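You operate a simulated robot arm through the tools that you are given. There is no shell and no other tool.

You run a simulated robot arm. Do the job below in one go: nothing can be reset, and whatever is moved stays where it is left.

JOB
Put things in order on the long beige table top. At the end: the grey lens stands where the orange holder stood; the orange holder from the long beige table top is in the yellow bin (tray); the black post base from the long beige table top stands on top of the white carton (marked "SEALS"); the blue level is in the green crate; whatever was shut is shut again. Leave all else as you found it, and nothing knocked over.

It is judged by the outcome, as a careful person would: the job done as asked, and still so three seconds after it is handed in. It fails if anything else is knocked over, pushed out of place, dropped, spilled or broken. Lids that push on must go on centred and level and be pressed home; caps that screw on are set level and turned clockwise until they are tight.

ROBOT AND FRAMES
A 7-joint arm with a two-finger parallel gripper, fixed in place. Base frame: the origin is at the foot of the arm, x ahead of it, y to its left, z up; the work surface is at about z = 0. Lengths are in m, angles in degrees, forces in N, time in s.
With the tool pointing down near the work surface it reaches from about 0.22 to 0.58 m from the base axis. Its first joint turns from -66.0 to 66.0 degrees. Payload 2.5 kg.
Tool frame: the origin (TCP) lies between the finger pads and is the grasp point; the fingertips stand 0.023 m ahead of it; z points along the fingers, y is the line along which they close. The gripper opens to 0.094 m. The fingers are 0.038 m wide and 0.01 m thick; the gripper's body (0.054 by 0.096 m) begins 0.039 m behind the TCP.
Orientation is that of the tool frame in the base frame, as a unit quaternion [x, y, z, w]. With the fingers straight down and closing along the base's y, the tool's x points along the base's -x, its y along +y and its z along -z.

CONTROLS
- The arm moves only by the tool move_arm. Its argument "commands" is a list of rows, each a list of 3 entries, a list of its own where there are three numbers: the turn, a rotation vector about the tool's x, y, z in rad, then the shift along the tool's x, y, z in m, then the closure, from 0 (fully open) to 1 (shut). In form: [[[ax, ay, az], [dx, dy, dz], hand], ...]. A call has 1 to 20 rows; each row is the pose to reach, as a shift and turn from the pose commanded when the call began, along the tool's axes at that moment. Rows are played at 5 a second. More than 0.05 m and 8.6 degrees between two rows, or a gripper value outside its range, and nothing of the call is played. A pose out of reach is approached as far as the arm can. The call stops where the force on the tool passes 40 N (or 10 N more than at its start, if that is more) or the arm is blocked; 0.2 s more then pass. The fingers move at their own pace (about 0.108 m/s each) and stop on an object; they squeeze with about 28 N. The grip force told is the motor's: it shows also when the fingers shut on nothing. Time passes only in rows, and 0.2 s behind the last, so rows that repeat a pose let the fingers close. The reply holds the time, the measured pose of the TCP, the force on the tool along the base axes, the opening and the grip force, in the units named above and with some noise, with the torque about the TCP (base axes, N m) and any sound that the robot's microphone picked up.
- Cameras (640 x 400 px; columns grow to the right, rows downward): "scene" is fixed at [0.0932, -0.4036, 0.5272]; the picture's right is [0.96, -0.29, 0.00], its down [-0.21, -0.70, -0.68] and it looks along [0.20, 0.66, -0.73] (base axes); focal length 261 px, centre (320, 200). "wrist" rides on the gripper at [0.086, 0.016, -0.074] in the tool frame; the picture's right is [-0.18, 0.98, 0.00], its down [-0.58, -0.11, -0.81] and it looks along [-0.79, -0.15, 0.59] (tool axes); focal length 243 px, centre (320, 200). There is no depth. A picture from a camera that has moved, and an enlarged one, comes with that camera's place and axes in the base frame and with its lens.
- snapshot(camera): a new picture of that camera. No time passes.
- enlarge(camera, box): a new picture of the part [left, top, right, bottom] of that camera's present view, enlarged. No time passes.
- close_job(): hands the job in; it is judged then, once.

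Places have to be worked out from the pictures, the camera data and where the tool is seen. Open the gripper and draw the arm clear of the work before you hand the job in, unless the task says otherwise.

The tools are called after "Request:" as name(argument=value, ...) on one line, values as JSON. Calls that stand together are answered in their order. move_arm: Moves the arm, as the interface text tells. Its arguments: {"type":"object","properties":{"commands":{"type":"array"}},"required":["commands"]} The other tools are called the same way: snapshot (camera) takes a picture; enlarge (camera, box) takes an enlarged picture of a part of a camera's view; close_job () hands the job in.

At the start:

```text
time: 0.0
tcp_pos: [0.3883, 0.0159, 0.2619]
ee_rot: [0.0, 1.0, 0.0, 0.0]
wrist_force: [0.5, 0.5, 0.2]
ft_torque: [0.0, 0.04, 0.0]
width: 0.0942
gripper_force: 0.1
```

scene: 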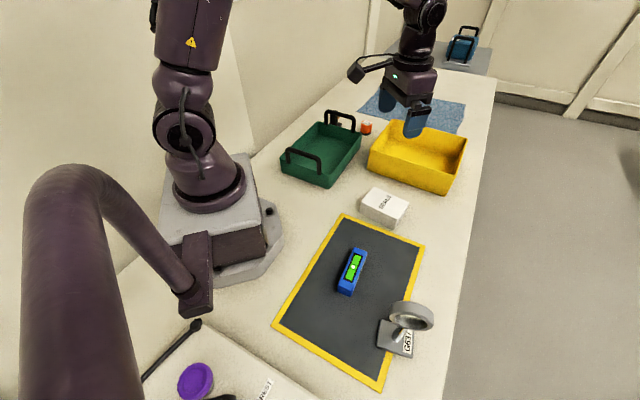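
wrist: 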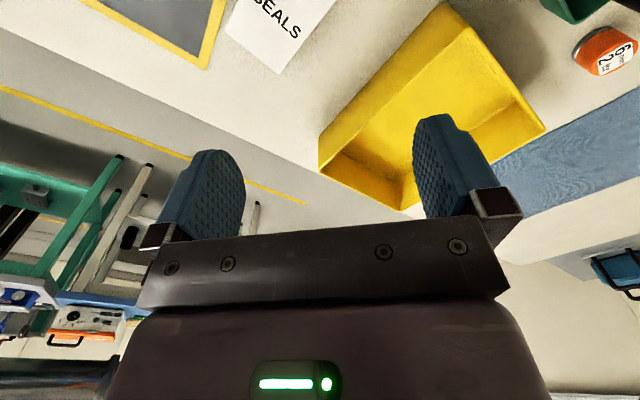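

I start by looking closer at the scene; the scene view shows the crate, bin, carton, level, lens and something orange behind the crate.

Request:
enlarge(camera="scene", box=[260, 80, 500, 230])

Request:
enlarge(camera="scene", box=[260, 210, 500, 360])

Request:
enlarge(camera="scene", box=[120, 300, 320, 400])

Request:
enlarge(camera="wrist", box=[480, 0, 640, 100])

```text
2.67 times, centred on (380, 155) of scene
camera zoom: at [0.0932, -0.4036, 0.5272], right [0.96, -0.29, 0.0], down [-0.21, -0.7, -0.68], along [0.2, 0.66, -0.73], focal length 696 px, centre (160, 320)
```

zoom: 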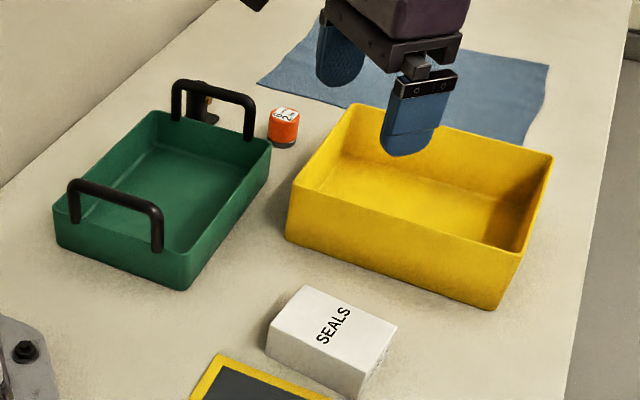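

```text
2.67 times, centred on (380, 285) of scene
camera zoom: at [0.0932, -0.4036, 0.5272], right [0.96, -0.29, 0.0], down [-0.21, -0.7, -0.68], along [0.2, 0.66, -0.73], focal length 696 px, centre (160, -27)
```

zoom: 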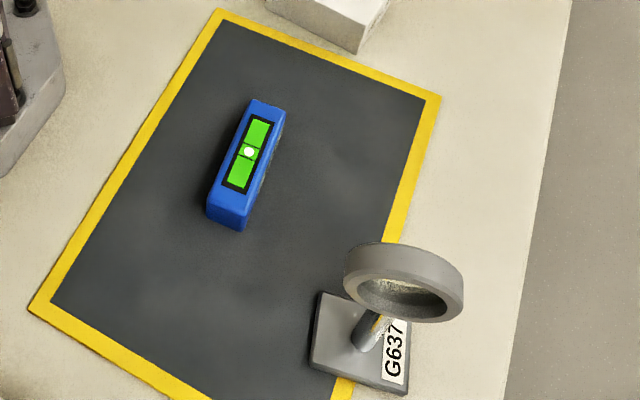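

```text
3.20 times, centred on (220, 350) of scene
camera zoom: at [0.0932, -0.4036, 0.5272], right [0.96, -0.29, 0.0], down [-0.21, -0.7, -0.68], along [0.2, 0.66, -0.73], focal length 836 px, centre (640, -280)
```

zoom: 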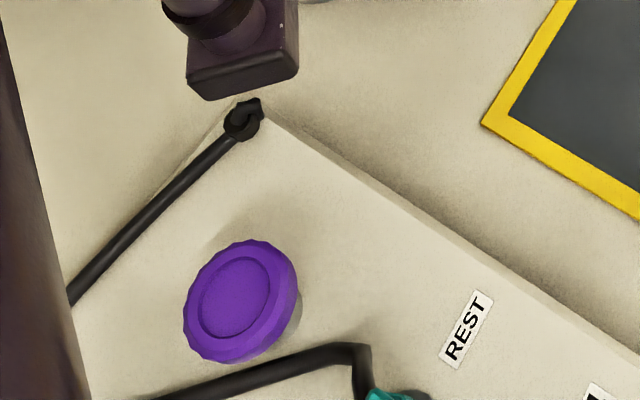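

```text
4.00 times, centred on (560, 50) of wrist
camera zoom: at [0.301, 0.0325, 0.3352], right [0.18, 0.98, 0.0], down [0.58, -0.11, 0.81], along [0.79, -0.15, -0.59], focal length 970 px, centre (-640, 800)
```

zoom: 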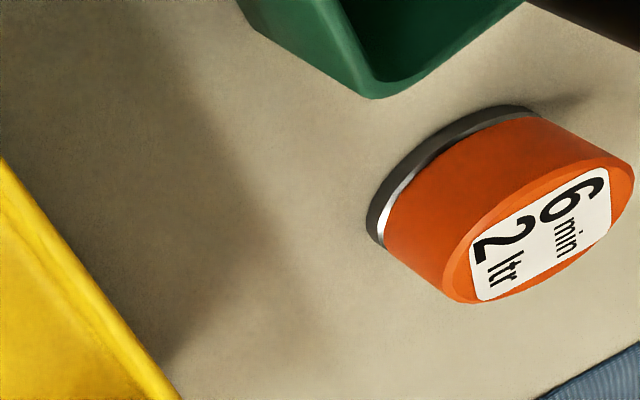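

The orange object lies behind/right of the green crate, and something dark sits behind the crate's far handle. I'll turn the arm to the left with the hand high to look there with the wrist camera.

Request:
move_arm(commands=[[[0, 0, -0.1247], [0.0169, 0.0263, -0.0057], 0], [[0, 0, -0.2494], [0.0338, 0.0526, -0.0114], 0], [[0, 0, -0.3741], [0.0507, 0.0789, -0.0171], 0], [[0, 0, -0.4988], [0.0676, 0.1052, -0.0228], 0], [[0, 0, -0.6235], [0.0845, 0.1315, -0.0285], 0], [[0, 0, -0.7482], [0.1014, 0.1578, -0.0342], 0], [[0, 0, -0.873], [0.118, 0.184, -0.04], 0]])

```text
time: 1.6
tcp_pos: [0.2696, 0.2001, 0.3023]
ee_rot: [-0.423, 0.906, -0.001, 0.0]
wrist_force: [-0.7, 0.4, 0.3]
ft_torque: [-0.01, 0.01, -0.02]
width: 0.0939
gripper_force: 0.1
```

Arm is turned to the left; now pictures from both cameras.

Request:
snapshot(camera="wrist")

Request:
snapshot(camera="scene")

```text
taken
camera wrist: at [0.2016, 0.1443, 0.3762], right [-0.64, 0.77, 0.0], down [0.46, 0.38, 0.81], along [0.62, 0.51, -0.59], focal length 243 px, centre (320, 200)
```

wrist: 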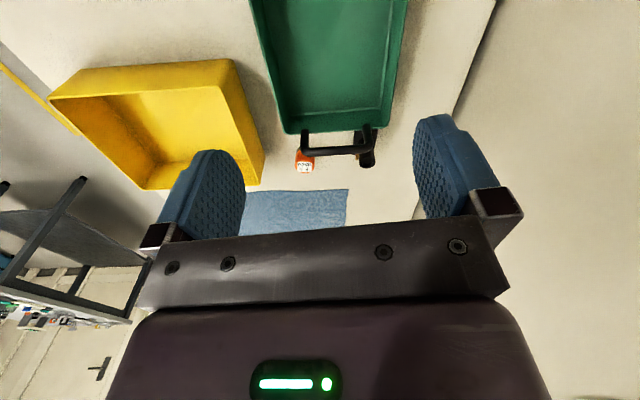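

```text
taken
```

scene: 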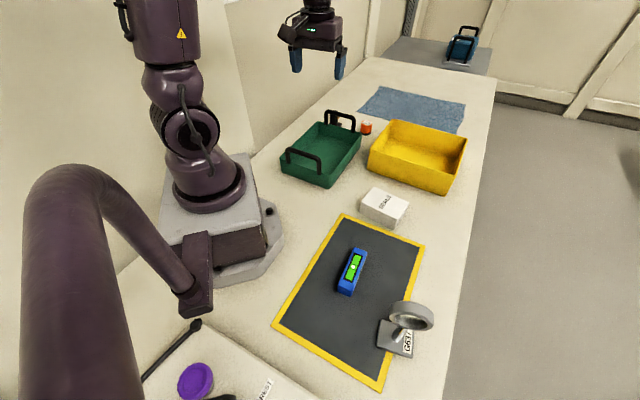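

I enlarge the wrist view around the crate's far handle, and the scene view there.

Request:
enlarge(camera="wrist", box=[270, 110, 410, 198])

Request:
enlarge(camera="scene", box=[300, 90, 400, 152])

Request:
enlarge(camera="scene", box=[430, 10, 510, 60])

```text
4.55 times, centred on (340, 154) of wrist
camera zoom: at [0.2016, 0.1443, 0.3762], right [-0.64, 0.77, 0.0], down [0.46, 0.38, 0.81], along [0.62, 0.51, -0.59], focal length 1103 px, centre (229, 409)
```

zoom: 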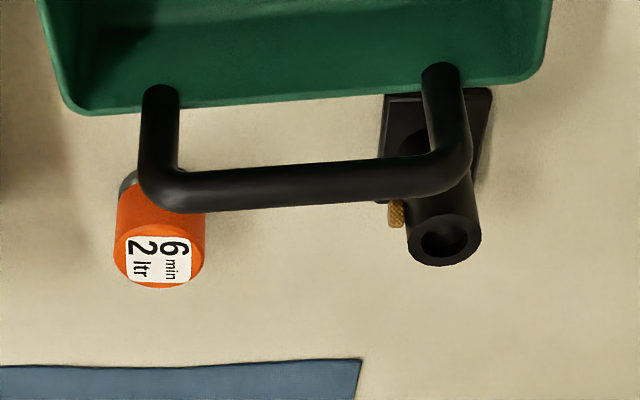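

```text
6.40 times, centred on (350, 121) of scene
camera zoom: at [0.0932, -0.4036, 0.5272], right [0.96, -0.29, 0.0], down [-0.21, -0.7, -0.68], along [0.2, 0.66, -0.73], focal length 1671 px, centre (128, 706)
```

zoom: 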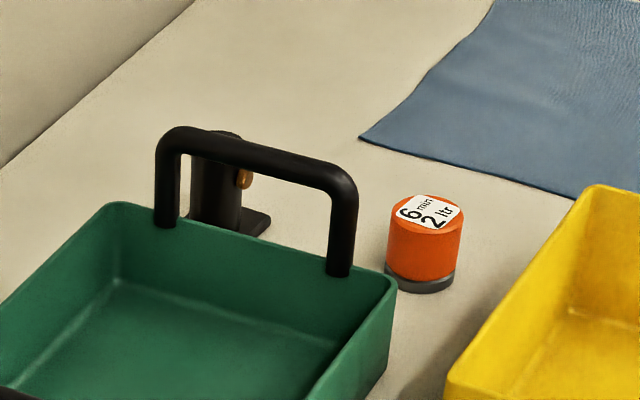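

```text
8.00 times, centred on (470, 35) of scene
camera zoom: at [0.0932, -0.4036, 0.5272], right [0.96, -0.29, 0.0], down [-0.21, -0.7, -0.68], along [0.2, 0.66, -0.73], focal length 2089 px, centre (-880, 1520)
```

zoom: 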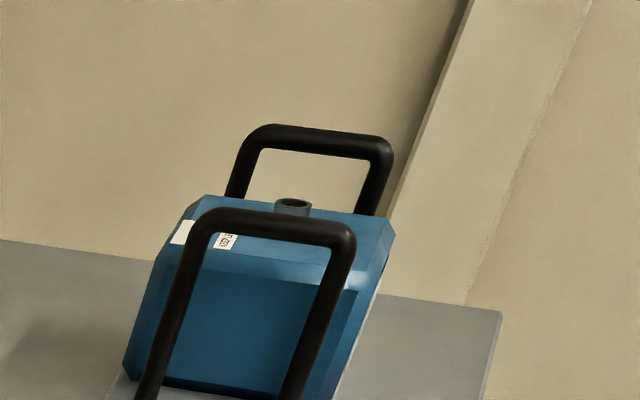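

The black post base (square foot, brass thumbscrew) is behind the crate's far handle at about (0.387, 0.406), and the orange cylinder at about (0.486, 0.337). Before acting, I survey the right side of the table for other candidates and to see the lens better.

Request:
enlarge(camera="wrist", box=[290, 145, 320, 180])

Request:
move_arm(commands=[[[0, 0, 0.1383], [0.0199, -0.0178, 0], 0], [[0, 0, 0.2767], [0.0398, -0.0356, 0], 0], [[0, 0, 0.415], [0.0597, -0.0533, 0], 0], [[0, 0, 0.5533], [0.0796, -0.0711, 0], 0], [[0, 0, 0.6917], [0.0995, -0.0889, 0], 0], [[0, 0, 0.83], [0.1194, -0.1067, 0], 0], [[0, 0, 0.9683], [0.1392, -0.1244, 0], 0], [[0, 0, 1.1067], [0.1591, -0.1422, 0], 0], [[0, 0, 1.245], [0.179, -0.16, 0], 0], [[0, 0, 1.3833], [0.1989, -0.1778, 0], 0], [[0, 0, 1.5217], [0.2188, -0.1955, 0], 0], [[0, 0, 1.66], [0.2387, -0.2133, 0], 0]])

```text
11.43 times, centred on (305, 162) of wrist
camera zoom: at [0.2016, 0.1443, 0.3762], right [-0.64, 0.77, 0.0], down [0.46, 0.38, 0.81], along [0.62, 0.51, -0.59], focal length 2773 px, centre (491, 629)
```

zoom: 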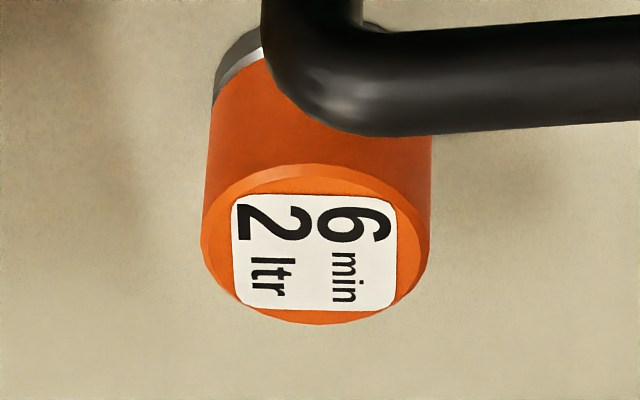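

```text
time: 4.2
tcp_pos: [0.2801, -0.1219, 0.3013]
ee_rot: [0.384, 0.923, 0.001, 0.0]
wrist_force: [0.2, 0.7, 0.6]
ft_torque: [0.03, 0.02, 0.04]
width: 0.0939
gripper_force: 0.1
```

Now I look with both cameras at the right-hand side.

Request:
snapshot(camera="wrist")

Request:
snapshot(camera="scene")

```text
taken
camera wrist: at [0.2305, -0.048, 0.3744], right [0.83, 0.56, 0.0], down [0.33, -0.49, 0.81], along [0.45, -0.67, -0.59], focal length 243 px, centre (320, 200)
```

wrist: 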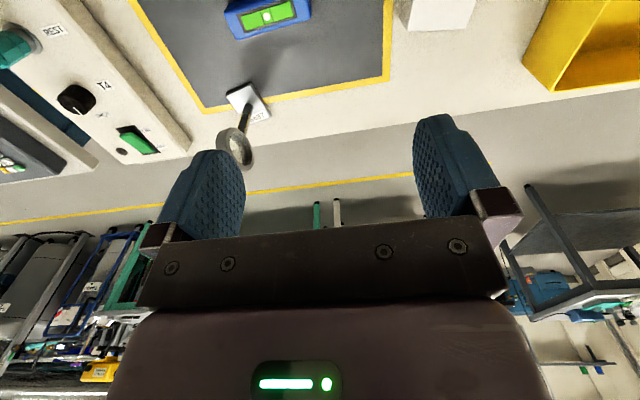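

```text
taken
```

scene: 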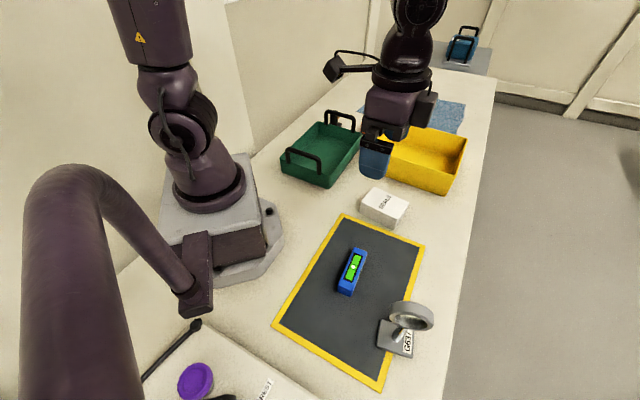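

I zoom on the panel and the lens in the wrist view.

Request:
enlarge(camera="wrist", box=[0, 0, 200, 190])

Request:
enlarge(camera="wrist", box=[190, 70, 300, 175])

Request:
enlarge(camera="wrist", box=[210, 0, 320, 50])

Request:
enlarge(camera="scene", box=[365, 285, 445, 365])

```text
2.11 times, centred on (100, 95) of wrist
camera zoom: at [0.2305, -0.048, 0.3744], right [0.83, 0.56, 0.0], down [0.33, -0.49, 0.81], along [0.45, -0.67, -0.59], focal length 511 px, centre (783, 421)
```

zoom: 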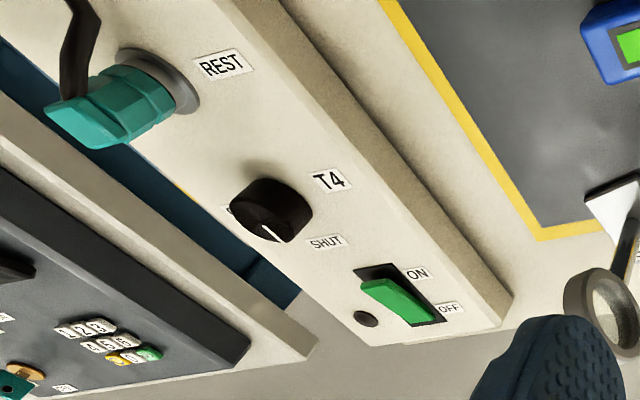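

```text
3.81 times, centred on (245, 122) of wrist
camera zoom: at [0.2305, -0.048, 0.3744], right [0.83, 0.56, 0.0], down [0.33, -0.49, 0.81], along [0.45, -0.67, -0.59], focal length 924 px, centre (606, 495)
```

zoom: 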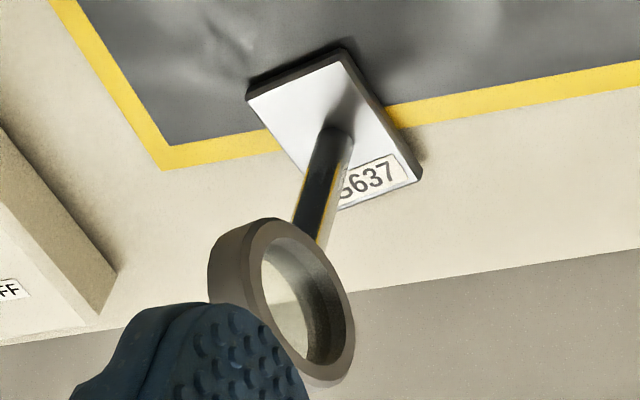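

```text
5.82 times, centred on (265, 25) of wrist
camera zoom: at [0.2305, -0.048, 0.3744], right [0.83, 0.56, 0.0], down [0.33, -0.49, 0.81], along [0.45, -0.67, -0.59], focal length 1412 px, centre (640, 1218)
```

zoom: 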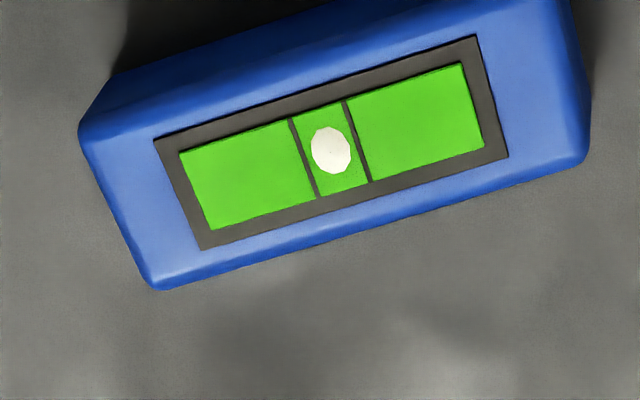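

```text
5.00 times, centred on (405, 325) of scene
camera zoom: at [0.0932, -0.4036, 0.5272], right [0.96, -0.29, 0.0], down [-0.21, -0.7, -0.68], along [0.2, 0.66, -0.73], focal length 1306 px, centre (-105, -425)
```

zoom: 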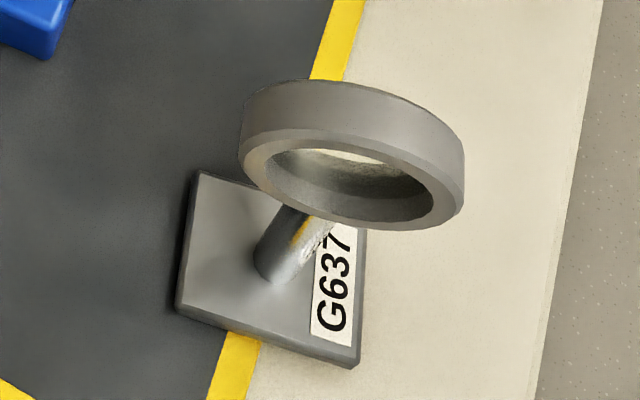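

The lens (ring on a post with square foot, label G637) is at about (0.267, -0.307), ring centre z≈0.11; the level lies at about (0.234, -0.17). No other orange piece is seen, so the orange cylinder is the holder. First I take the black post base (it is in the way of the wrist camera for the orange one); I hover over it with the closing line radial, keeping this yaw.

Request:
move_arm(commands=[[[0, 0, 0], [0.0249, 0.0374, 0], 0], [[0, 0, 0], [0.0497, 0.0748, 0], 0], [[0, 0, 0], [0.0746, 0.1121, 0], 0], [[0, 0, 0], [0.0994, 0.1495, 0], 0], [[0, 0, 0], [0.1243, 0.1869, 0], 0], [[0, 0, 0], [0.1492, 0.2243, 0], 0], [[0, 0, 0], [0.174, 0.2617, 0], 0], [[0, 0, 0], [0.1989, 0.2991, 0], 0], [[0, 0, 0], [0.2237, 0.3364, 0], 0], [[0, 0, 0], [0.2486, 0.3738, 0], 0], [[0, 0, 0], [0.2735, 0.4112, 0], 0], [[0, 0, 0], [0.2983, 0.4486, 0], 0], [[0, 0, 0], [0.2983, 0.4486, 0.035], 0], [[0, 0, 0], [0.2983, 0.4486, 0.07], 0]])

```text
time: 7.2
tcp_pos: [0.3875, 0.4086, 0.2299]
ee_rot: [0.384, 0.923, 0.0, -0.001]
wrist_force: [0.0, -0.1, -0.9]
ft_torque: [0.03, 0.01, 0.02]
width: 0.094
gripper_force: 0.1
```

The hand is at the hover pose; I check the view under it.

Request:
snapshot(camera="wrist")

Request:
enlarge(camera="scene", box=[290, 30, 450, 150])

```text
taken
camera wrist: at [0.3377, 0.4805, 0.3039], right [0.83, 0.56, 0.0], down [0.33, -0.49, 0.81], along [0.45, -0.67, -0.59], focal length 243 px, centre (320, 200)
```

wrist: 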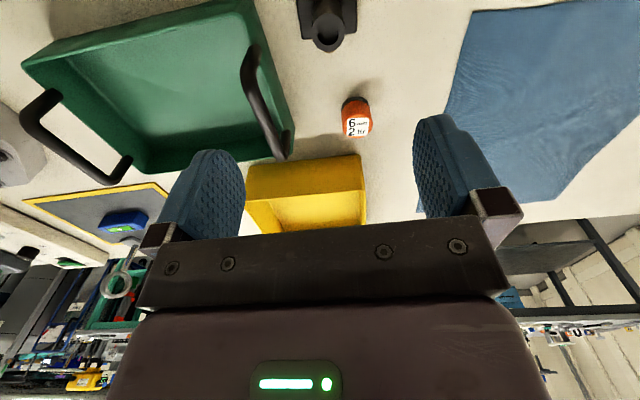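

```text
3.33 times, centred on (370, 90) of scene
camera zoom: at [0.0933, -0.4036, 0.5272], right [0.96, -0.29, 0.0], down [-0.21, -0.7, -0.68], along [0.2, 0.66, -0.73], focal length 870 px, centre (153, 567)
```

zoom: 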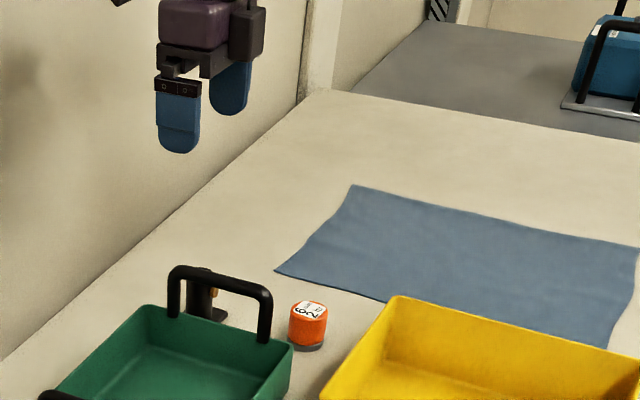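

Request:
enlarge(camera="wrist", box=[240, 0, 400, 140])

```text
2.86 times, centred on (320, 70) of wrist
camera zoom: at [0.3377, 0.4805, 0.3039], right [0.83, 0.56, 0.0], down [0.33, -0.49, 0.81], along [0.45, -0.67, -0.59], focal length 693 px, centre (320, 571)
```

zoom: 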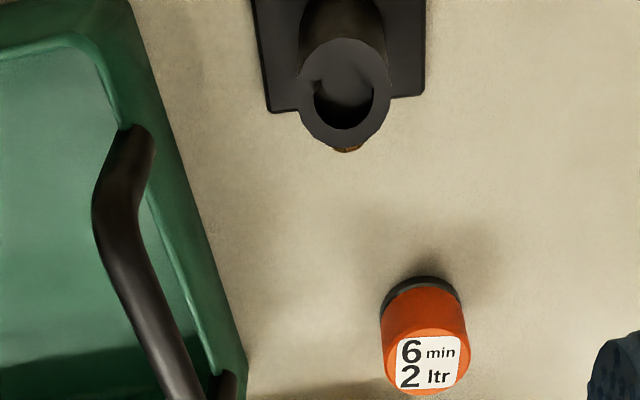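

The post's top centre works out at about (0.391, 0.416), z≈0.06, foot yaw ≈40°. I align yaw by 5°, shift onto it, narrow the opening to ~65 mm and come down to z≈0.12 for another look.

Request:
move_arm(commands=[[[0, 0, 0.0855], [0.0028, 0.0077, 0.03], 0.3], [[0, 0, 0.0855], [0.0028, 0.0077, 0.06], 0.3], [[0, 0, 0.0855], [0.0028, 0.0077, 0.09], 0.3], [[0, 0, 0.0855], [0.0028, 0.0077, 0.11], 0.3], [[0, 0, 0.0855], [0.0028, 0.0077, 0.11], 0.3]])

Request:
snapshot(camera="wrist")

Request:
snapshot(camera="scene")

```text
time: 8.4
tcp_pos: [0.3909, 0.4139, 0.1201]
ee_rot: [0.423, 0.906, 0.0, -0.001]
wrist_force: [0.8, 0.0, -0.3]
ft_torque: [0.0, 0.0, 0.0]
width: 0.0658
gripper_force: 0.0
```

```text
taken
camera wrist: at [0.3478, 0.4911, 0.1941], right [0.87, 0.49, 0.0], down [0.29, -0.52, 0.81], along [0.4, -0.7, -0.59], focal length 243 px, centre (320, 200)
```

wrist: 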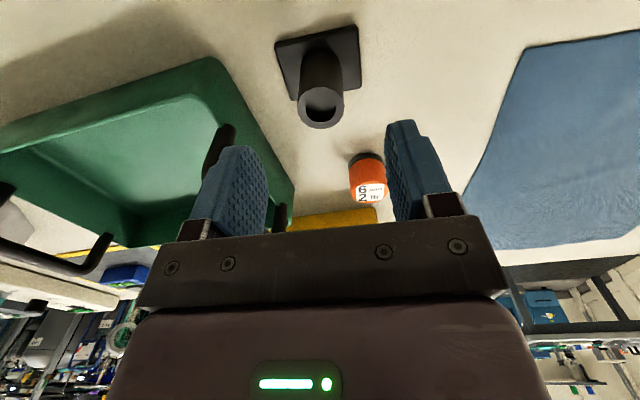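

```text
taken
```

scene: 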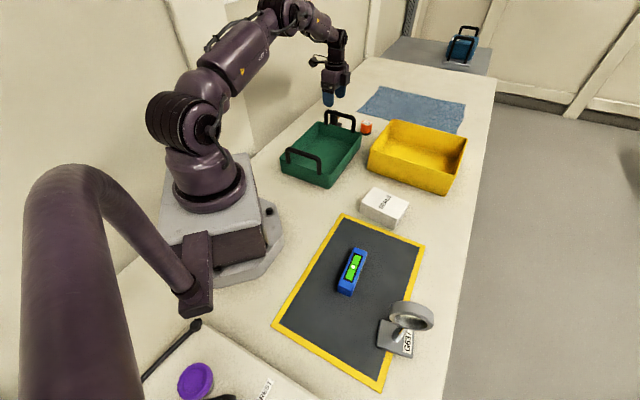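

The post top appears almost exactly on the tool axis. I zoom to refine.

Request:
enlarge(camera="wrist", box=[260, 10, 400, 140])

```text
3.08 times, centred on (330, 75) of wrist
camera zoom: at [0.3478, 0.4911, 0.1941], right [0.87, 0.49, 0.0], down [0.29, -0.52, 0.81], along [0.4, -0.7, -0.59], focal length 746 px, centre (289, 585)
```

zoom: 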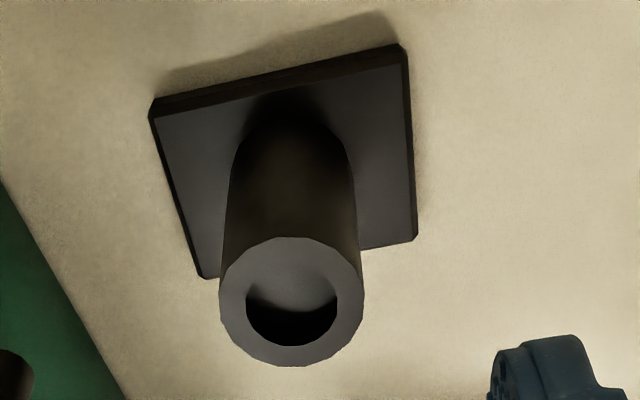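

The post is centred on the tool axis and the foot is square to the fingers. I lower to z≈0.042 and close on the post.

Request:
move_arm(commands=[[[0, 0, 0], [0, 0, 0.03], 0.3], [[0, 0, 0], [0, 0, 0.06], 0.3], [[0, 0, 0], [0, 0, 0.078], 0.3], [[0, 0, 0], [0, 0, 0.078], 0.3]])

Request:
snapshot(camera="wrist")

Request:
enlarge(camera="scene", box=[290, 50, 410, 160])

```text
time: 9.4
tcp_pos: [0.3922, 0.4156, 0.0434]
ee_rot: [0.422, 0.906, 0.0, 0.0]
wrist_force: [-0.1, 1.0, -0.3]
ft_torque: [-0.01, -0.03, 0.0]
width: 0.0658
gripper_force: 0.1
```

```text
taken
camera wrist: at [0.3473, 0.4919, 0.1176], right [0.87, 0.49, 0.0], down [0.29, -0.52, 0.81], along [0.4, -0.7, -0.59], focal length 243 px, centre (320, 200)
```

wrist: 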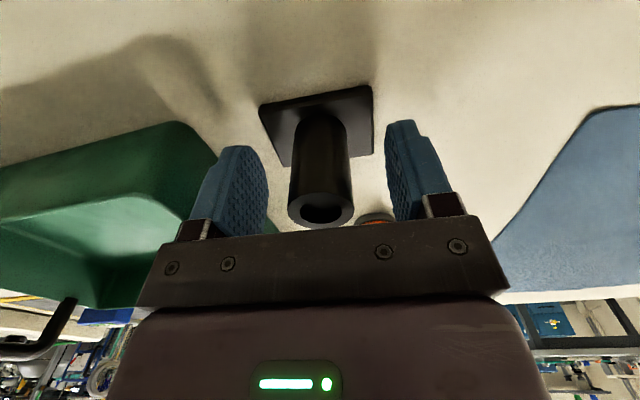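

```text
3.64 times, centred on (350, 105) of scene
camera zoom: at [0.0932, -0.4036, 0.5272], right [0.96, -0.29, 0.0], down [-0.21, -0.7, -0.68], along [0.2, 0.66, -0.73], focal length 949 px, centre (211, 546)
```

zoom: 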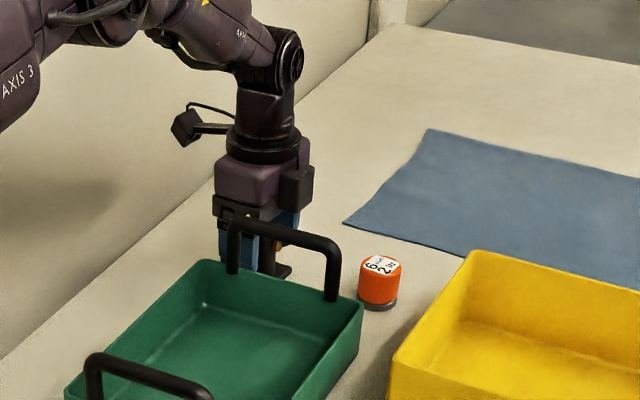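

The post stands between the fingers and nothing touches; I close the gripper.

Request:
move_arm(commands=[[[0, 0, 0], [0, 0, 0], 0.6], [[0, 0, 0], [0, 0, 0], 1], [[0, 0, 0], [0, 0, 0], 1], [[0, 0, 0], [0, 0, 0], 1]])

```text
time: 10.4
tcp_pos: [0.3908, 0.4161, 0.045]
ee_rot: [0.423, 0.906, -0.001, 0.0]
wrist_force: [-0.1, 0.2, 0.6]
ft_torque: [0.0, 0.06, 0.01]
width: 0.0293
gripper_force: 27.7
```

Gripped (29 mm, 28 N). I lift straight up to clear the crate handle.

Request:
move_arm(commands=[[[0, 0, 0], [0, 0, -0.02], 1], [[0, 0, 0], [0, 0, -0.06], 1], [[0, 0, 0], [0, 0, -0.1], 1], [[0, 0, 0], [0, 0, -0.14], 1], [[0, 0, 0], [0, 0, -0.18], 1], [[0, 0, 0], [0, 0, -0.21], 1]])

Request:
snapshot(camera="wrist")

Request:
snapshot(camera="scene")

```text
time: 11.8
tcp_pos: [0.3929, 0.4152, 0.2531]
ee_rot: [0.423, 0.906, 0.0, 0.0]
wrist_force: [-0.4, 1.4, -1.7]
ft_torque: [-0.01, 0.06, 0.01]
width: 0.0294
gripper_force: 27.8
```

```text
taken
camera wrist: at [0.3482, 0.492, 0.3262], right [0.87, 0.49, 0.0], down [0.29, -0.51, 0.81], along [0.4, -0.7, -0.59], focal length 243 px, centre (320, 200)
```

wrist: 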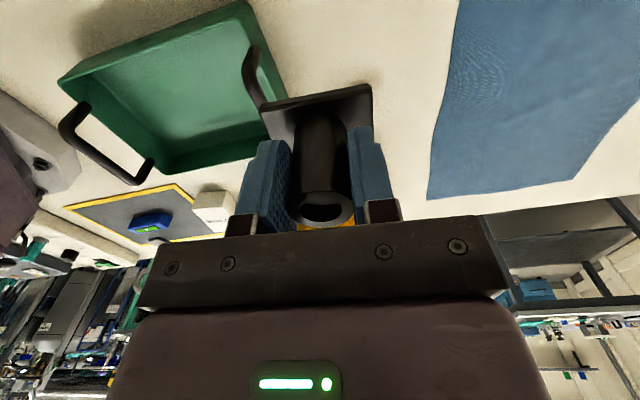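

```text
taken
```

scene: 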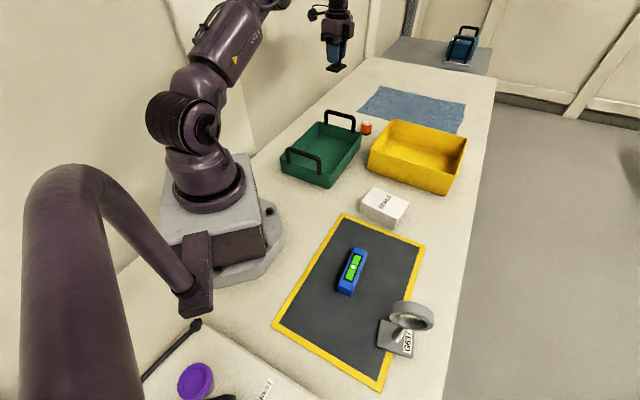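

The post base is up. I move it over toward the bin side so that the carton appears left of the fingers in the wrist view, to measure the carton's top.

Request:
move_arm(commands=[[[0, 0, 0], [-0.0348, -0.0173, 0], 1], [[0, 0, 0], [-0.0695, -0.0345, 0], 1], [[0, 0, 0], [-0.1043, -0.0518, 0], 1], [[0, 0, 0], [-0.1391, -0.069, 0], 1], [[0, 0, 0], [-0.1739, -0.0863, 0], 1], [[0, 0, 0], [-0.2086, -0.1035, 0], 1], [[0, 0, 0], [-0.2434, -0.1208, 0], 1], [[0, 0, 0], [-0.2434, -0.1208, 0], 1]])

Request:
snapshot(camera="wrist")

Request:
enlarge(camera="scene", box=[340, 170, 440, 240])

```text
time: 13.6
tcp_pos: [0.4543, 0.1508, 0.2554]
ee_rot: [0.422, 0.907, 0.0, 0.0]
wrist_force: [0.0, 0.3, -1.8]
ft_torque: [0.04, -0.05, -0.03]
width: 0.0293
gripper_force: 27.9
```

```text
taken
camera wrist: at [0.4109, 0.2278, 0.3287], right [0.87, 0.49, 0.0], down [0.29, -0.52, 0.81], along [0.4, -0.7, -0.59], focal length 243 px, centre (320, 200)
```

wrist: 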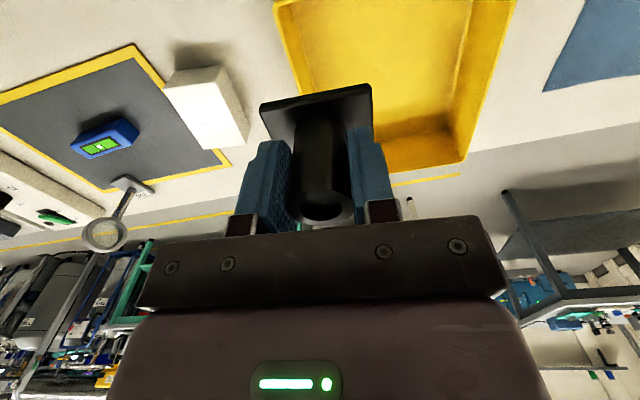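

```text
5.71 times, centred on (390, 205) of scene
camera zoom: at [0.0932, -0.4036, 0.5272], right [0.96, -0.29, 0.0], down [-0.21, -0.7, -0.68], along [0.2, 0.66, -0.73], focal length 1492 px, centre (-80, 171)
```

zoom: 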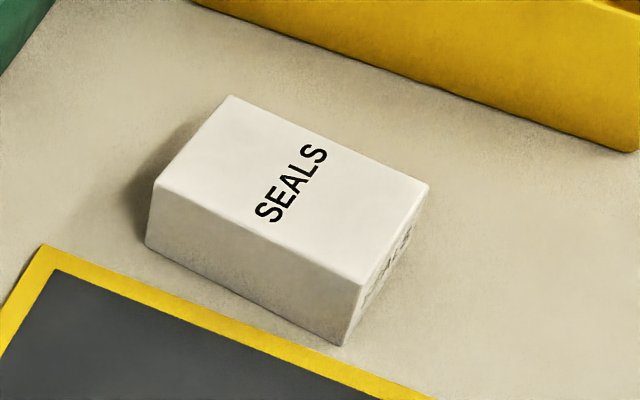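

Request:
enlarge(camera="wrist", box=[140, 40, 280, 180])

```text
2.86 times, centred on (210, 110) of wrist
camera zoom: at [0.4109, 0.2278, 0.3287], right [0.87, 0.49, 0.0], down [0.29, -0.52, 0.81], along [0.4, -0.7, -0.59], focal length 693 px, centre (634, 457)
```

zoom: 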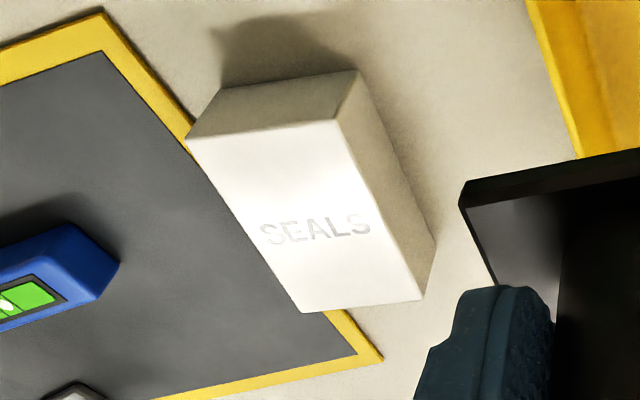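

Carton top centre is about (0.379, -0.024), top at z≈0.042, sides at about 37°/-53°. I bring the post base over it, turn 3° and come down to about z=0.13 for a check.

Request:
move_arm(commands=[[[0, 0, 0.025], [-0.017, -0.0342, 0], 1], [[0, 0, 0.05], [-0.034, -0.0684, 0], 1], [[0, 0, 0.05], [-0.0511, -0.1027, 0], 1], [[0, 0, 0.05], [-0.0681, -0.1369, 0], 1], [[0, 0, 0.05], [-0.0851, -0.1711, 0], 1], [[0, 0, 0.05], [-0.0851, -0.1711, 0.04], 1], [[0, 0, 0.05], [-0.0851, -0.1711, 0.08], 1], [[0, 0, 0.05], [-0.0851, -0.1711, 0.12], 1], [[0, 0, 0.05], [-0.0851, -0.1711, 0.125], 1]])

Request:
snapshot(camera="wrist")

Request:
enlarge(camera="scene", box=[330, 130, 450, 240])

```text
time: 15.6
tcp_pos: [0.3789, -0.0234, 0.13]
ee_rot: [0.445, 0.896, 0.0, 0.0]
wrist_force: [-0.6, -0.7, -1.0]
ft_torque: [0.01, -0.02, -0.02]
width: 0.029
gripper_force: 28.1
```

```text
taken
camera wrist: at [0.3392, 0.0553, 0.2032], right [0.89, 0.45, 0.0], down [0.26, -0.53, 0.81], along [0.36, -0.72, -0.59], focal length 243 px, centre (320, 200)
```

wrist: 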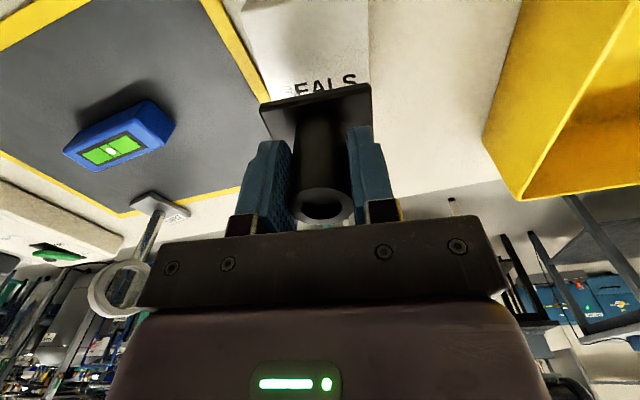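

```text
3.64 times, centred on (390, 185) of scene
camera zoom: at [0.0932, -0.4036, 0.5272], right [0.96, -0.29, 0.0], down [-0.21, -0.7, -0.68], along [0.2, 0.66, -0.73], focal length 949 px, centre (66, 254)
```

zoom: 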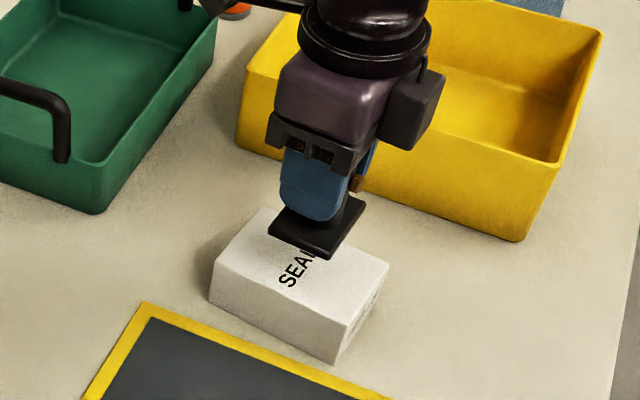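

Plate hovers over the carton; I zoom in on the wrist view to check centring.

Request:
enlarge(camera="wrist", box=[220, 0, 400, 160])

```text
2.50 times, centred on (310, 80) of wrist
camera zoom: at [0.3392, 0.0553, 0.2032], right [0.89, 0.45, 0.0], down [0.26, -0.53, 0.81], along [0.36, -0.72, -0.59], focal length 606 px, centre (345, 500)
```

zoom: 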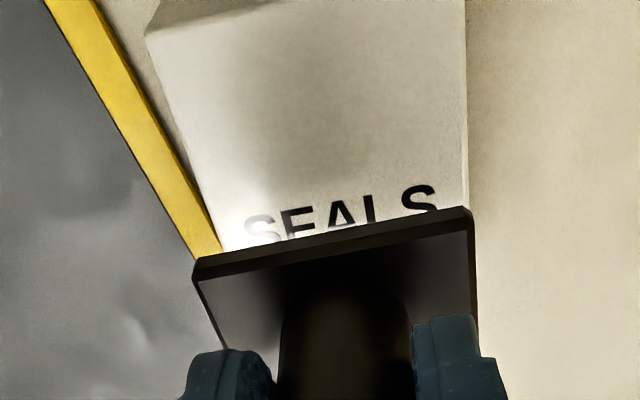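

Carton centre sits 3 mm to the -y of the tool; I correct that and lower to just above the surface.

Request:
move_arm(commands=[[[0, 0, 0], [0, -0.003, 0.015], 1], [[0, 0, 0], [0, -0.003, 0.03], 1], [[0, 0, 0], [0, -0.003, 0.036], 1], [[0, 0, 0], [0, -0.003, 0.038], 1]])

Request:
snapshot(camera="wrist")

Request:
enlarge(camera="scene", box=[350, 160, 430, 240])

```text
time: 16.6
tcp_pos: [0.3768, -0.0237, 0.0917]
ee_rot: [0.445, 0.896, 0.0, 0.001]
wrist_force: [-5.9, 2.7, 18.7]
ft_torque: [-0.11, 0.39, -0.03]
width: 0.0294
gripper_force: 28.5
```

```text
taken
camera wrist: at [0.3369, 0.0535, 0.1651], right [0.89, 0.45, 0.0], down [0.26, -0.53, 0.81], along [0.36, -0.72, -0.59], focal length 243 px, centre (320, 200)
```

wrist: 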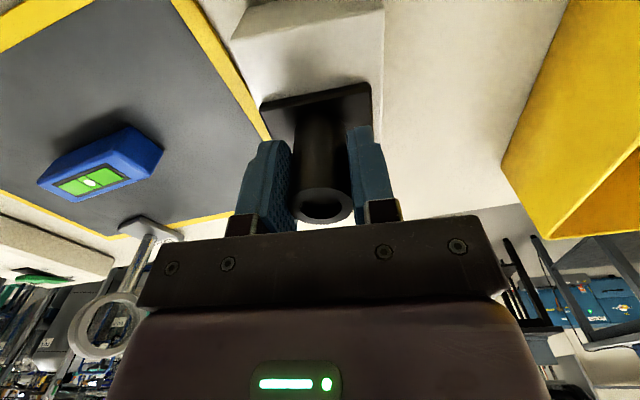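

```text
5.00 times, centred on (390, 200) of scene
camera zoom: at [0.0932, -0.4036, 0.5272], right [0.96, -0.29, 0.0], down [-0.21, -0.7, -0.68], along [0.2, 0.66, -0.73], focal length 1306 px, centre (-30, 200)
```

zoom: 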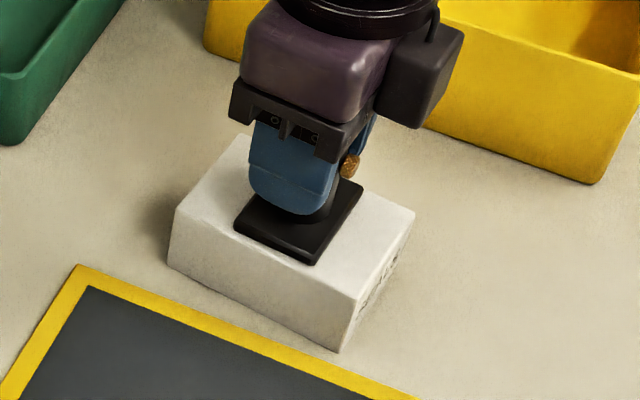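

It has touched down (about 19 N) and is centred on the carton. I ease up 1.5 mm to relieve the load and read the force.

Request:
move_arm(commands=[[[0, 0, 0], [0, 0, -0.001], 1], [[0, 0, 0], [0, 0, -0.0015], 1], [[0, 0, 0], [0, 0, -0.0015], 1]])

```text
time: 17.4
tcp_pos: [0.3753, -0.0261, 0.0936]
ee_rot: [0.444, 0.896, -0.001, -0.001]
wrist_force: [0.6, 0.4, -1.3]
ft_torque: [-0.02, -0.02, 0.0]
width: 0.0293
gripper_force: 28.4
```

The load is about the object's own weight, so it may hover a hair above. I lower 1 mm again and read.

Request:
move_arm(commands=[[[0, 0, 0], [0, 0, 0.0005], 1], [[0, 0, 0], [0, 0, 0.0008], 1], [[0, 0, 0], [0, 0, 0.0008], 1]])

```text
time: 18.2
tcp_pos: [0.3745, -0.0243, 0.0925]
ee_rot: [0.445, 0.896, 0.0, 0.0]
wrist_force: [-2.8, 1.1, 6.2]
ft_torque: [-0.09, 0.11, -0.02]
width: 0.0291
gripper_force: 28.4
```

Light contact (~7 N). I open the fingers and then rise straight up.

Request:
move_arm(commands=[[[0, 0, 0], [0, 0, 0], 0.6], [[0, 0, 0], [0, 0, 0], 0.3], [[0, 0, 0], [0, 0, 0], 0.3], [[0, 0, 0], [0, 0, -0.02], 0.3], [[0, 0, 0], [0, 0, -0.05], 0.3], [[0, 0, 0], [0, 0, -0.09], 0.3], [[0, 0, 0], [0, 0, -0.13], 0.3], [[0, 0, 0], [0, 0, -0.15], 0.3]])

Request:
snapshot(camera="wrist")

Request:
snapshot(camera="scene")

```text
time: 20.0
tcp_pos: [0.375, -0.0251, 0.2407]
ee_rot: [0.445, 0.896, 0.0, -0.001]
wrist_force: [0.6, 1.2, 0.3]
ft_torque: [0.0, 0.0, -0.04]
width: 0.0656
gripper_force: 0.0
```

```text
taken
camera wrist: at [0.3351, 0.0537, 0.3151], right [0.89, 0.45, 0.0], down [0.26, -0.53, 0.81], along [0.36, -0.72, -0.59], focal length 243 px, centre (320, 200)
```

wrist: 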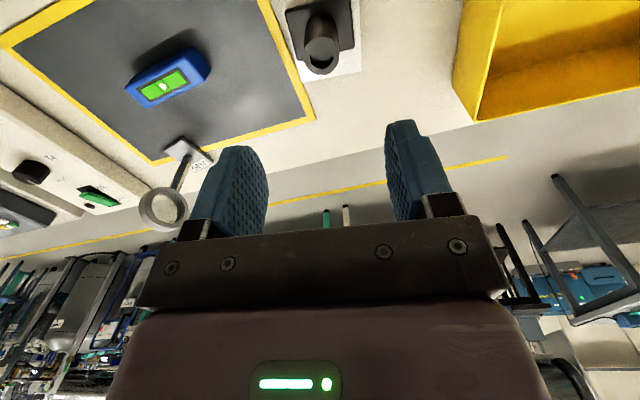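

```text
taken
```

scene: 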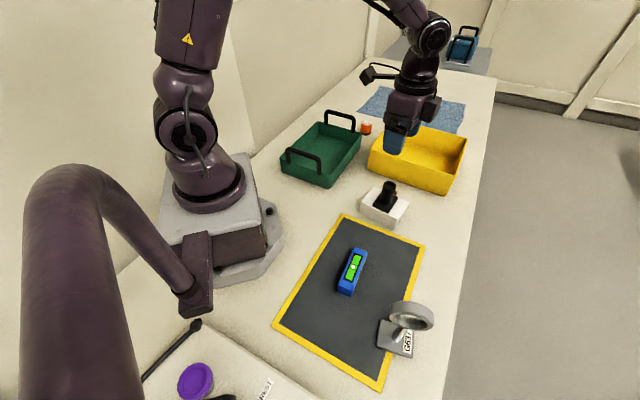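

Request:
enlarge(camera="scene", box=[350, 170, 430, 240])

Request:
enlarge(camera="wrist", box=[260, 0, 380, 100])

```text
5.71 times, centred on (390, 205) of scene
camera zoom: at [0.0932, -0.4036, 0.5272], right [0.96, -0.29, 0.0], down [-0.21, -0.7, -0.68], along [0.2, 0.66, -0.73], focal length 1492 px, centre (-80, 171)
```

zoom: 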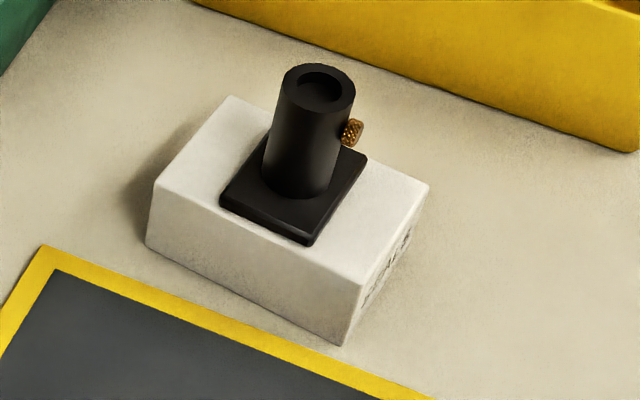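

```text
4.00 times, centred on (320, 50) of wrist
camera zoom: at [0.3351, 0.0537, 0.3151], right [0.89, 0.45, 0.0], down [0.26, -0.53, 0.81], along [0.36, -0.72, -0.59], focal length 970 px, centre (320, 800)
```

zoom: 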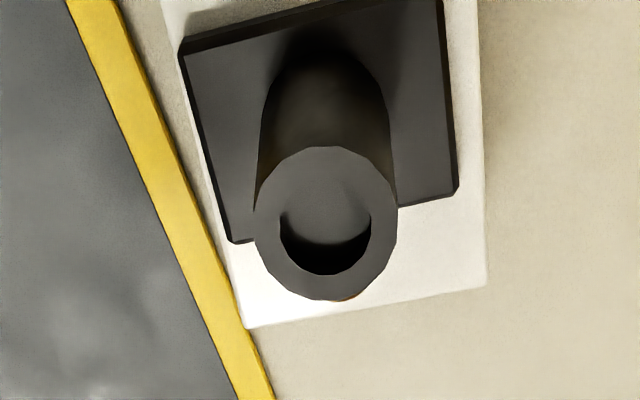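

The black post base stands well on the carton. Next is the orange holder, which I estimate at (0.492, 0.343), top z≈0.04; I move to hover over it with a yaw that keeps the wrist camera away from the crate handle, and check reach.

Request:
move_arm(commands=[[[0, 0, -0.0543], [0.0248, 0.035, 0], 0], [[0, 0, -0.1087], [0.0495, 0.07, 0], 0], [[0, 0, -0.163], [0.0743, 0.1051, 0], 0], [[0, 0, -0.2173], [0.0991, 0.1401, 0], 0], [[0, 0, -0.2717], [0.1238, 0.1751, 0], 0], [[0, 0, -0.326], [0.1486, 0.2101, 0], 0], [[0, 0, -0.3803], [0.1734, 0.2452, 0], 0], [[0, 0, -0.4347], [0.1981, 0.2802, 0], 0], [[0, 0, -0.489], [0.2229, 0.3152, 0], 0], [[0, 0, -0.489], [0.2229, 0.3152, 0.03], 0], [[0, 0, -0.489], [0.2229, 0.3152, 0.05], 0]])

Request:
snapshot(camera="wrist")

Request:
snapshot(camera="scene")

```text
time: 22.4
tcp_pos: [0.4925, 0.3425, 0.1907]
ee_rot: [0.215, 0.977, -0.001, 0.0]
wrist_force: [0.0, -0.8, 0.1]
ft_torque: [-0.02, 0.0, -0.01]
width: 0.0939
gripper_force: 0.0
out of reach, approached as far as the arm can: row 9
```

```text
taken
camera wrist: at [0.4198, 0.3932, 0.2642], right [0.58, 0.81, 0.0], down [0.48, -0.34, 0.81], along [0.66, -0.47, -0.59], focal length 243 px, centre (320, 200)
```

wrist: 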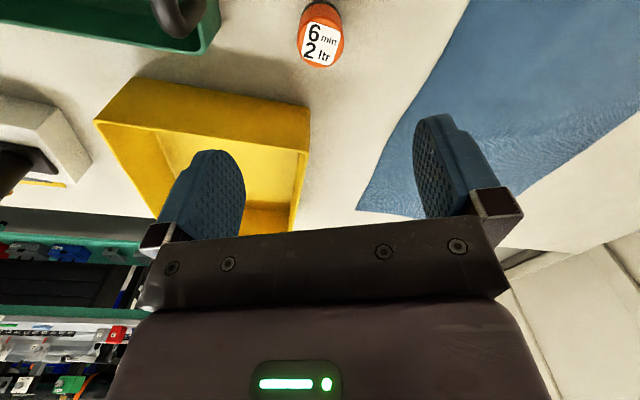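

```text
taken
```

scene: 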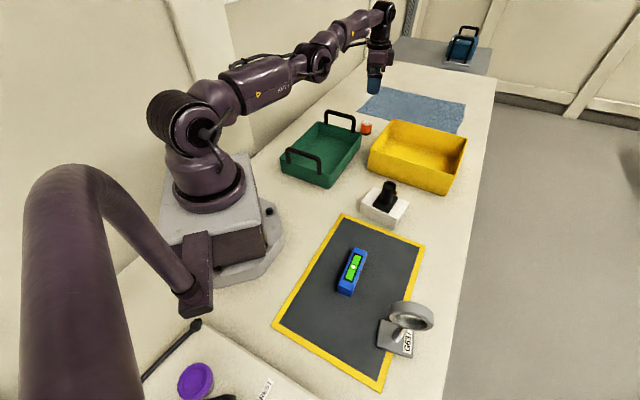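

At z=0.19 the radius is reachable. I zoom to locate the orange holder relative to the tool.

Request:
enlarge(camera="wrist", box=[270, 0, 370, 80])

Request:
enlarge(camera="scene", box=[340, 100, 400, 150])

```text
5.00 times, centred on (320, 40) of wrist
camera zoom: at [0.4198, 0.3932, 0.2642], right [0.58, 0.81, 0.0], down [0.48, -0.34, 0.81], along [0.66, -0.47, -0.59], focal length 1213 px, centre (320, 1000)
```

zoom: 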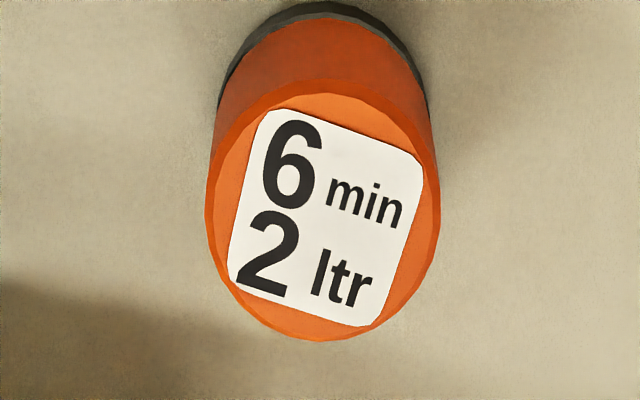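

```text
8.00 times, centred on (370, 125) of scene
camera zoom: at [0.0932, -0.4036, 0.5272], right [0.96, -0.29, 0.0], down [-0.21, -0.7, -0.68], along [0.2, 0.66, -0.73], focal length 2089 px, centre (-80, 800)
```

zoom: 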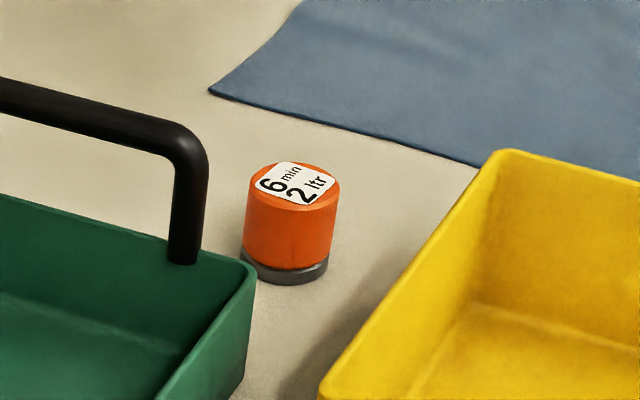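

The holder is centred under the tool to within 1–2 mm (true centre ≈ (0.492, 0.3425), top z≈0.038, Ø40 mm). I lower with a 65 mm opening to z≈0.03.

Request:
move_arm(commands=[[[0, 0, 0], [0, 0, 0.035], 0.3], [[0, 0, 0], [0, 0, 0.07], 0.3], [[0, 0, 0], [0, 0, 0.1], 0.3], [[0, 0, 0], [0, 0, 0.1], 0.3]])

Request:
snapshot(camera="wrist")

Request:
enlarge(camera="scene", box=[310, 50, 430, 160])

```text
time: 23.4
tcp_pos: [0.4939, 0.3423, 0.0901]
ee_rot: [0.214, 0.977, 0.0, -0.001]
wrist_force: [0.1, -0.5, 0.1]
ft_torque: [0.01, 0.02, 0.01]
width: 0.0659
gripper_force: 0.0
```

```text
taken
camera wrist: at [0.4208, 0.3931, 0.1635], right [0.58, 0.82, 0.0], down [0.48, -0.34, 0.81], along [0.66, -0.47, -0.59], focal length 243 px, centre (320, 200)
```

wrist: 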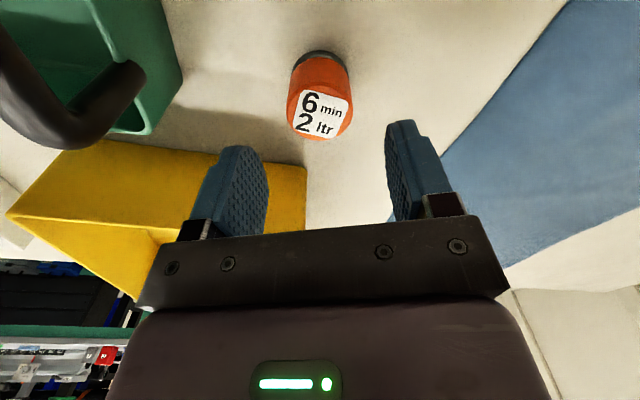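

```text
3.64 times, centred on (370, 105) of scene
camera zoom: at [0.0932, -0.4036, 0.5272], right [0.96, -0.29, 0.0], down [-0.21, -0.7, -0.68], along [0.2, 0.66, -0.73], focal length 949 px, centre (138, 546)
```

zoom: 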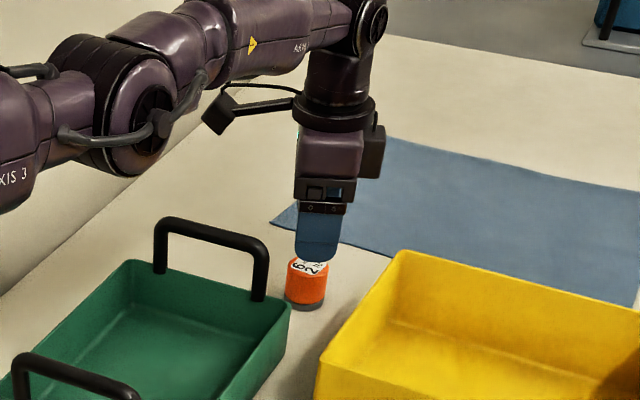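

Centred. I go down the last 60 mm and close on the holder.

Request:
move_arm(commands=[[[0, 0, 0], [0, 0, 0.03], 0.3], [[0, 0, 0], [0, 0, 0.05], 0.3], [[0, 0, 0], [0, 0, 0.06], 0.3], [[0, 0, 0], [0, 0, 0.06], 0.3], [[0, 0, 0], [0, 0, 0.06], 0.6], [[0, 0, 0], [0, 0, 0.06], 1], [[0, 0, 0], [0, 0, 0.06], 1], [[0, 0, 0], [0, 0, 0.06], 1]])

Request:
snapshot(camera="wrist")

```text
time: 25.2
tcp_pos: [0.488, 0.339, 0.0353]
ee_rot: [0.214, 0.977, 0.003, 0.001]
wrist_force: [-2.4, 0.7, 18.8]
ft_torque: [-0.23, 0.28, -0.01]
width: 0.0387
gripper_force: 27.9
out of reach, approached as far as the arm can: row 1, 2, 3, 4, 5, 6, 7, 8
```

```text
taken
camera wrist: at [0.4149, 0.3894, 0.1093], right [0.58, 0.82, 0.01], down [0.48, -0.35, 0.81], along [0.66, -0.46, -0.59], focal length 243 px, centre (320, 200)
```

wrist: 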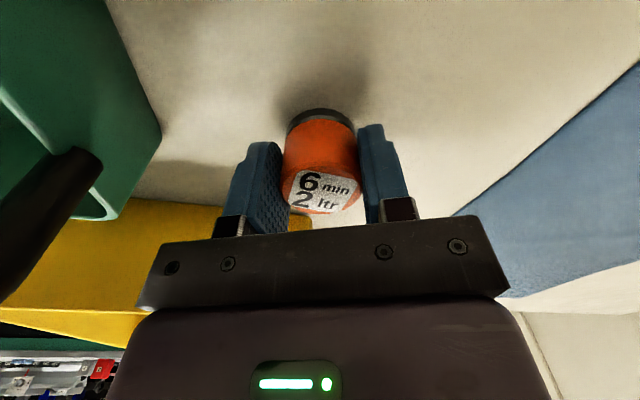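

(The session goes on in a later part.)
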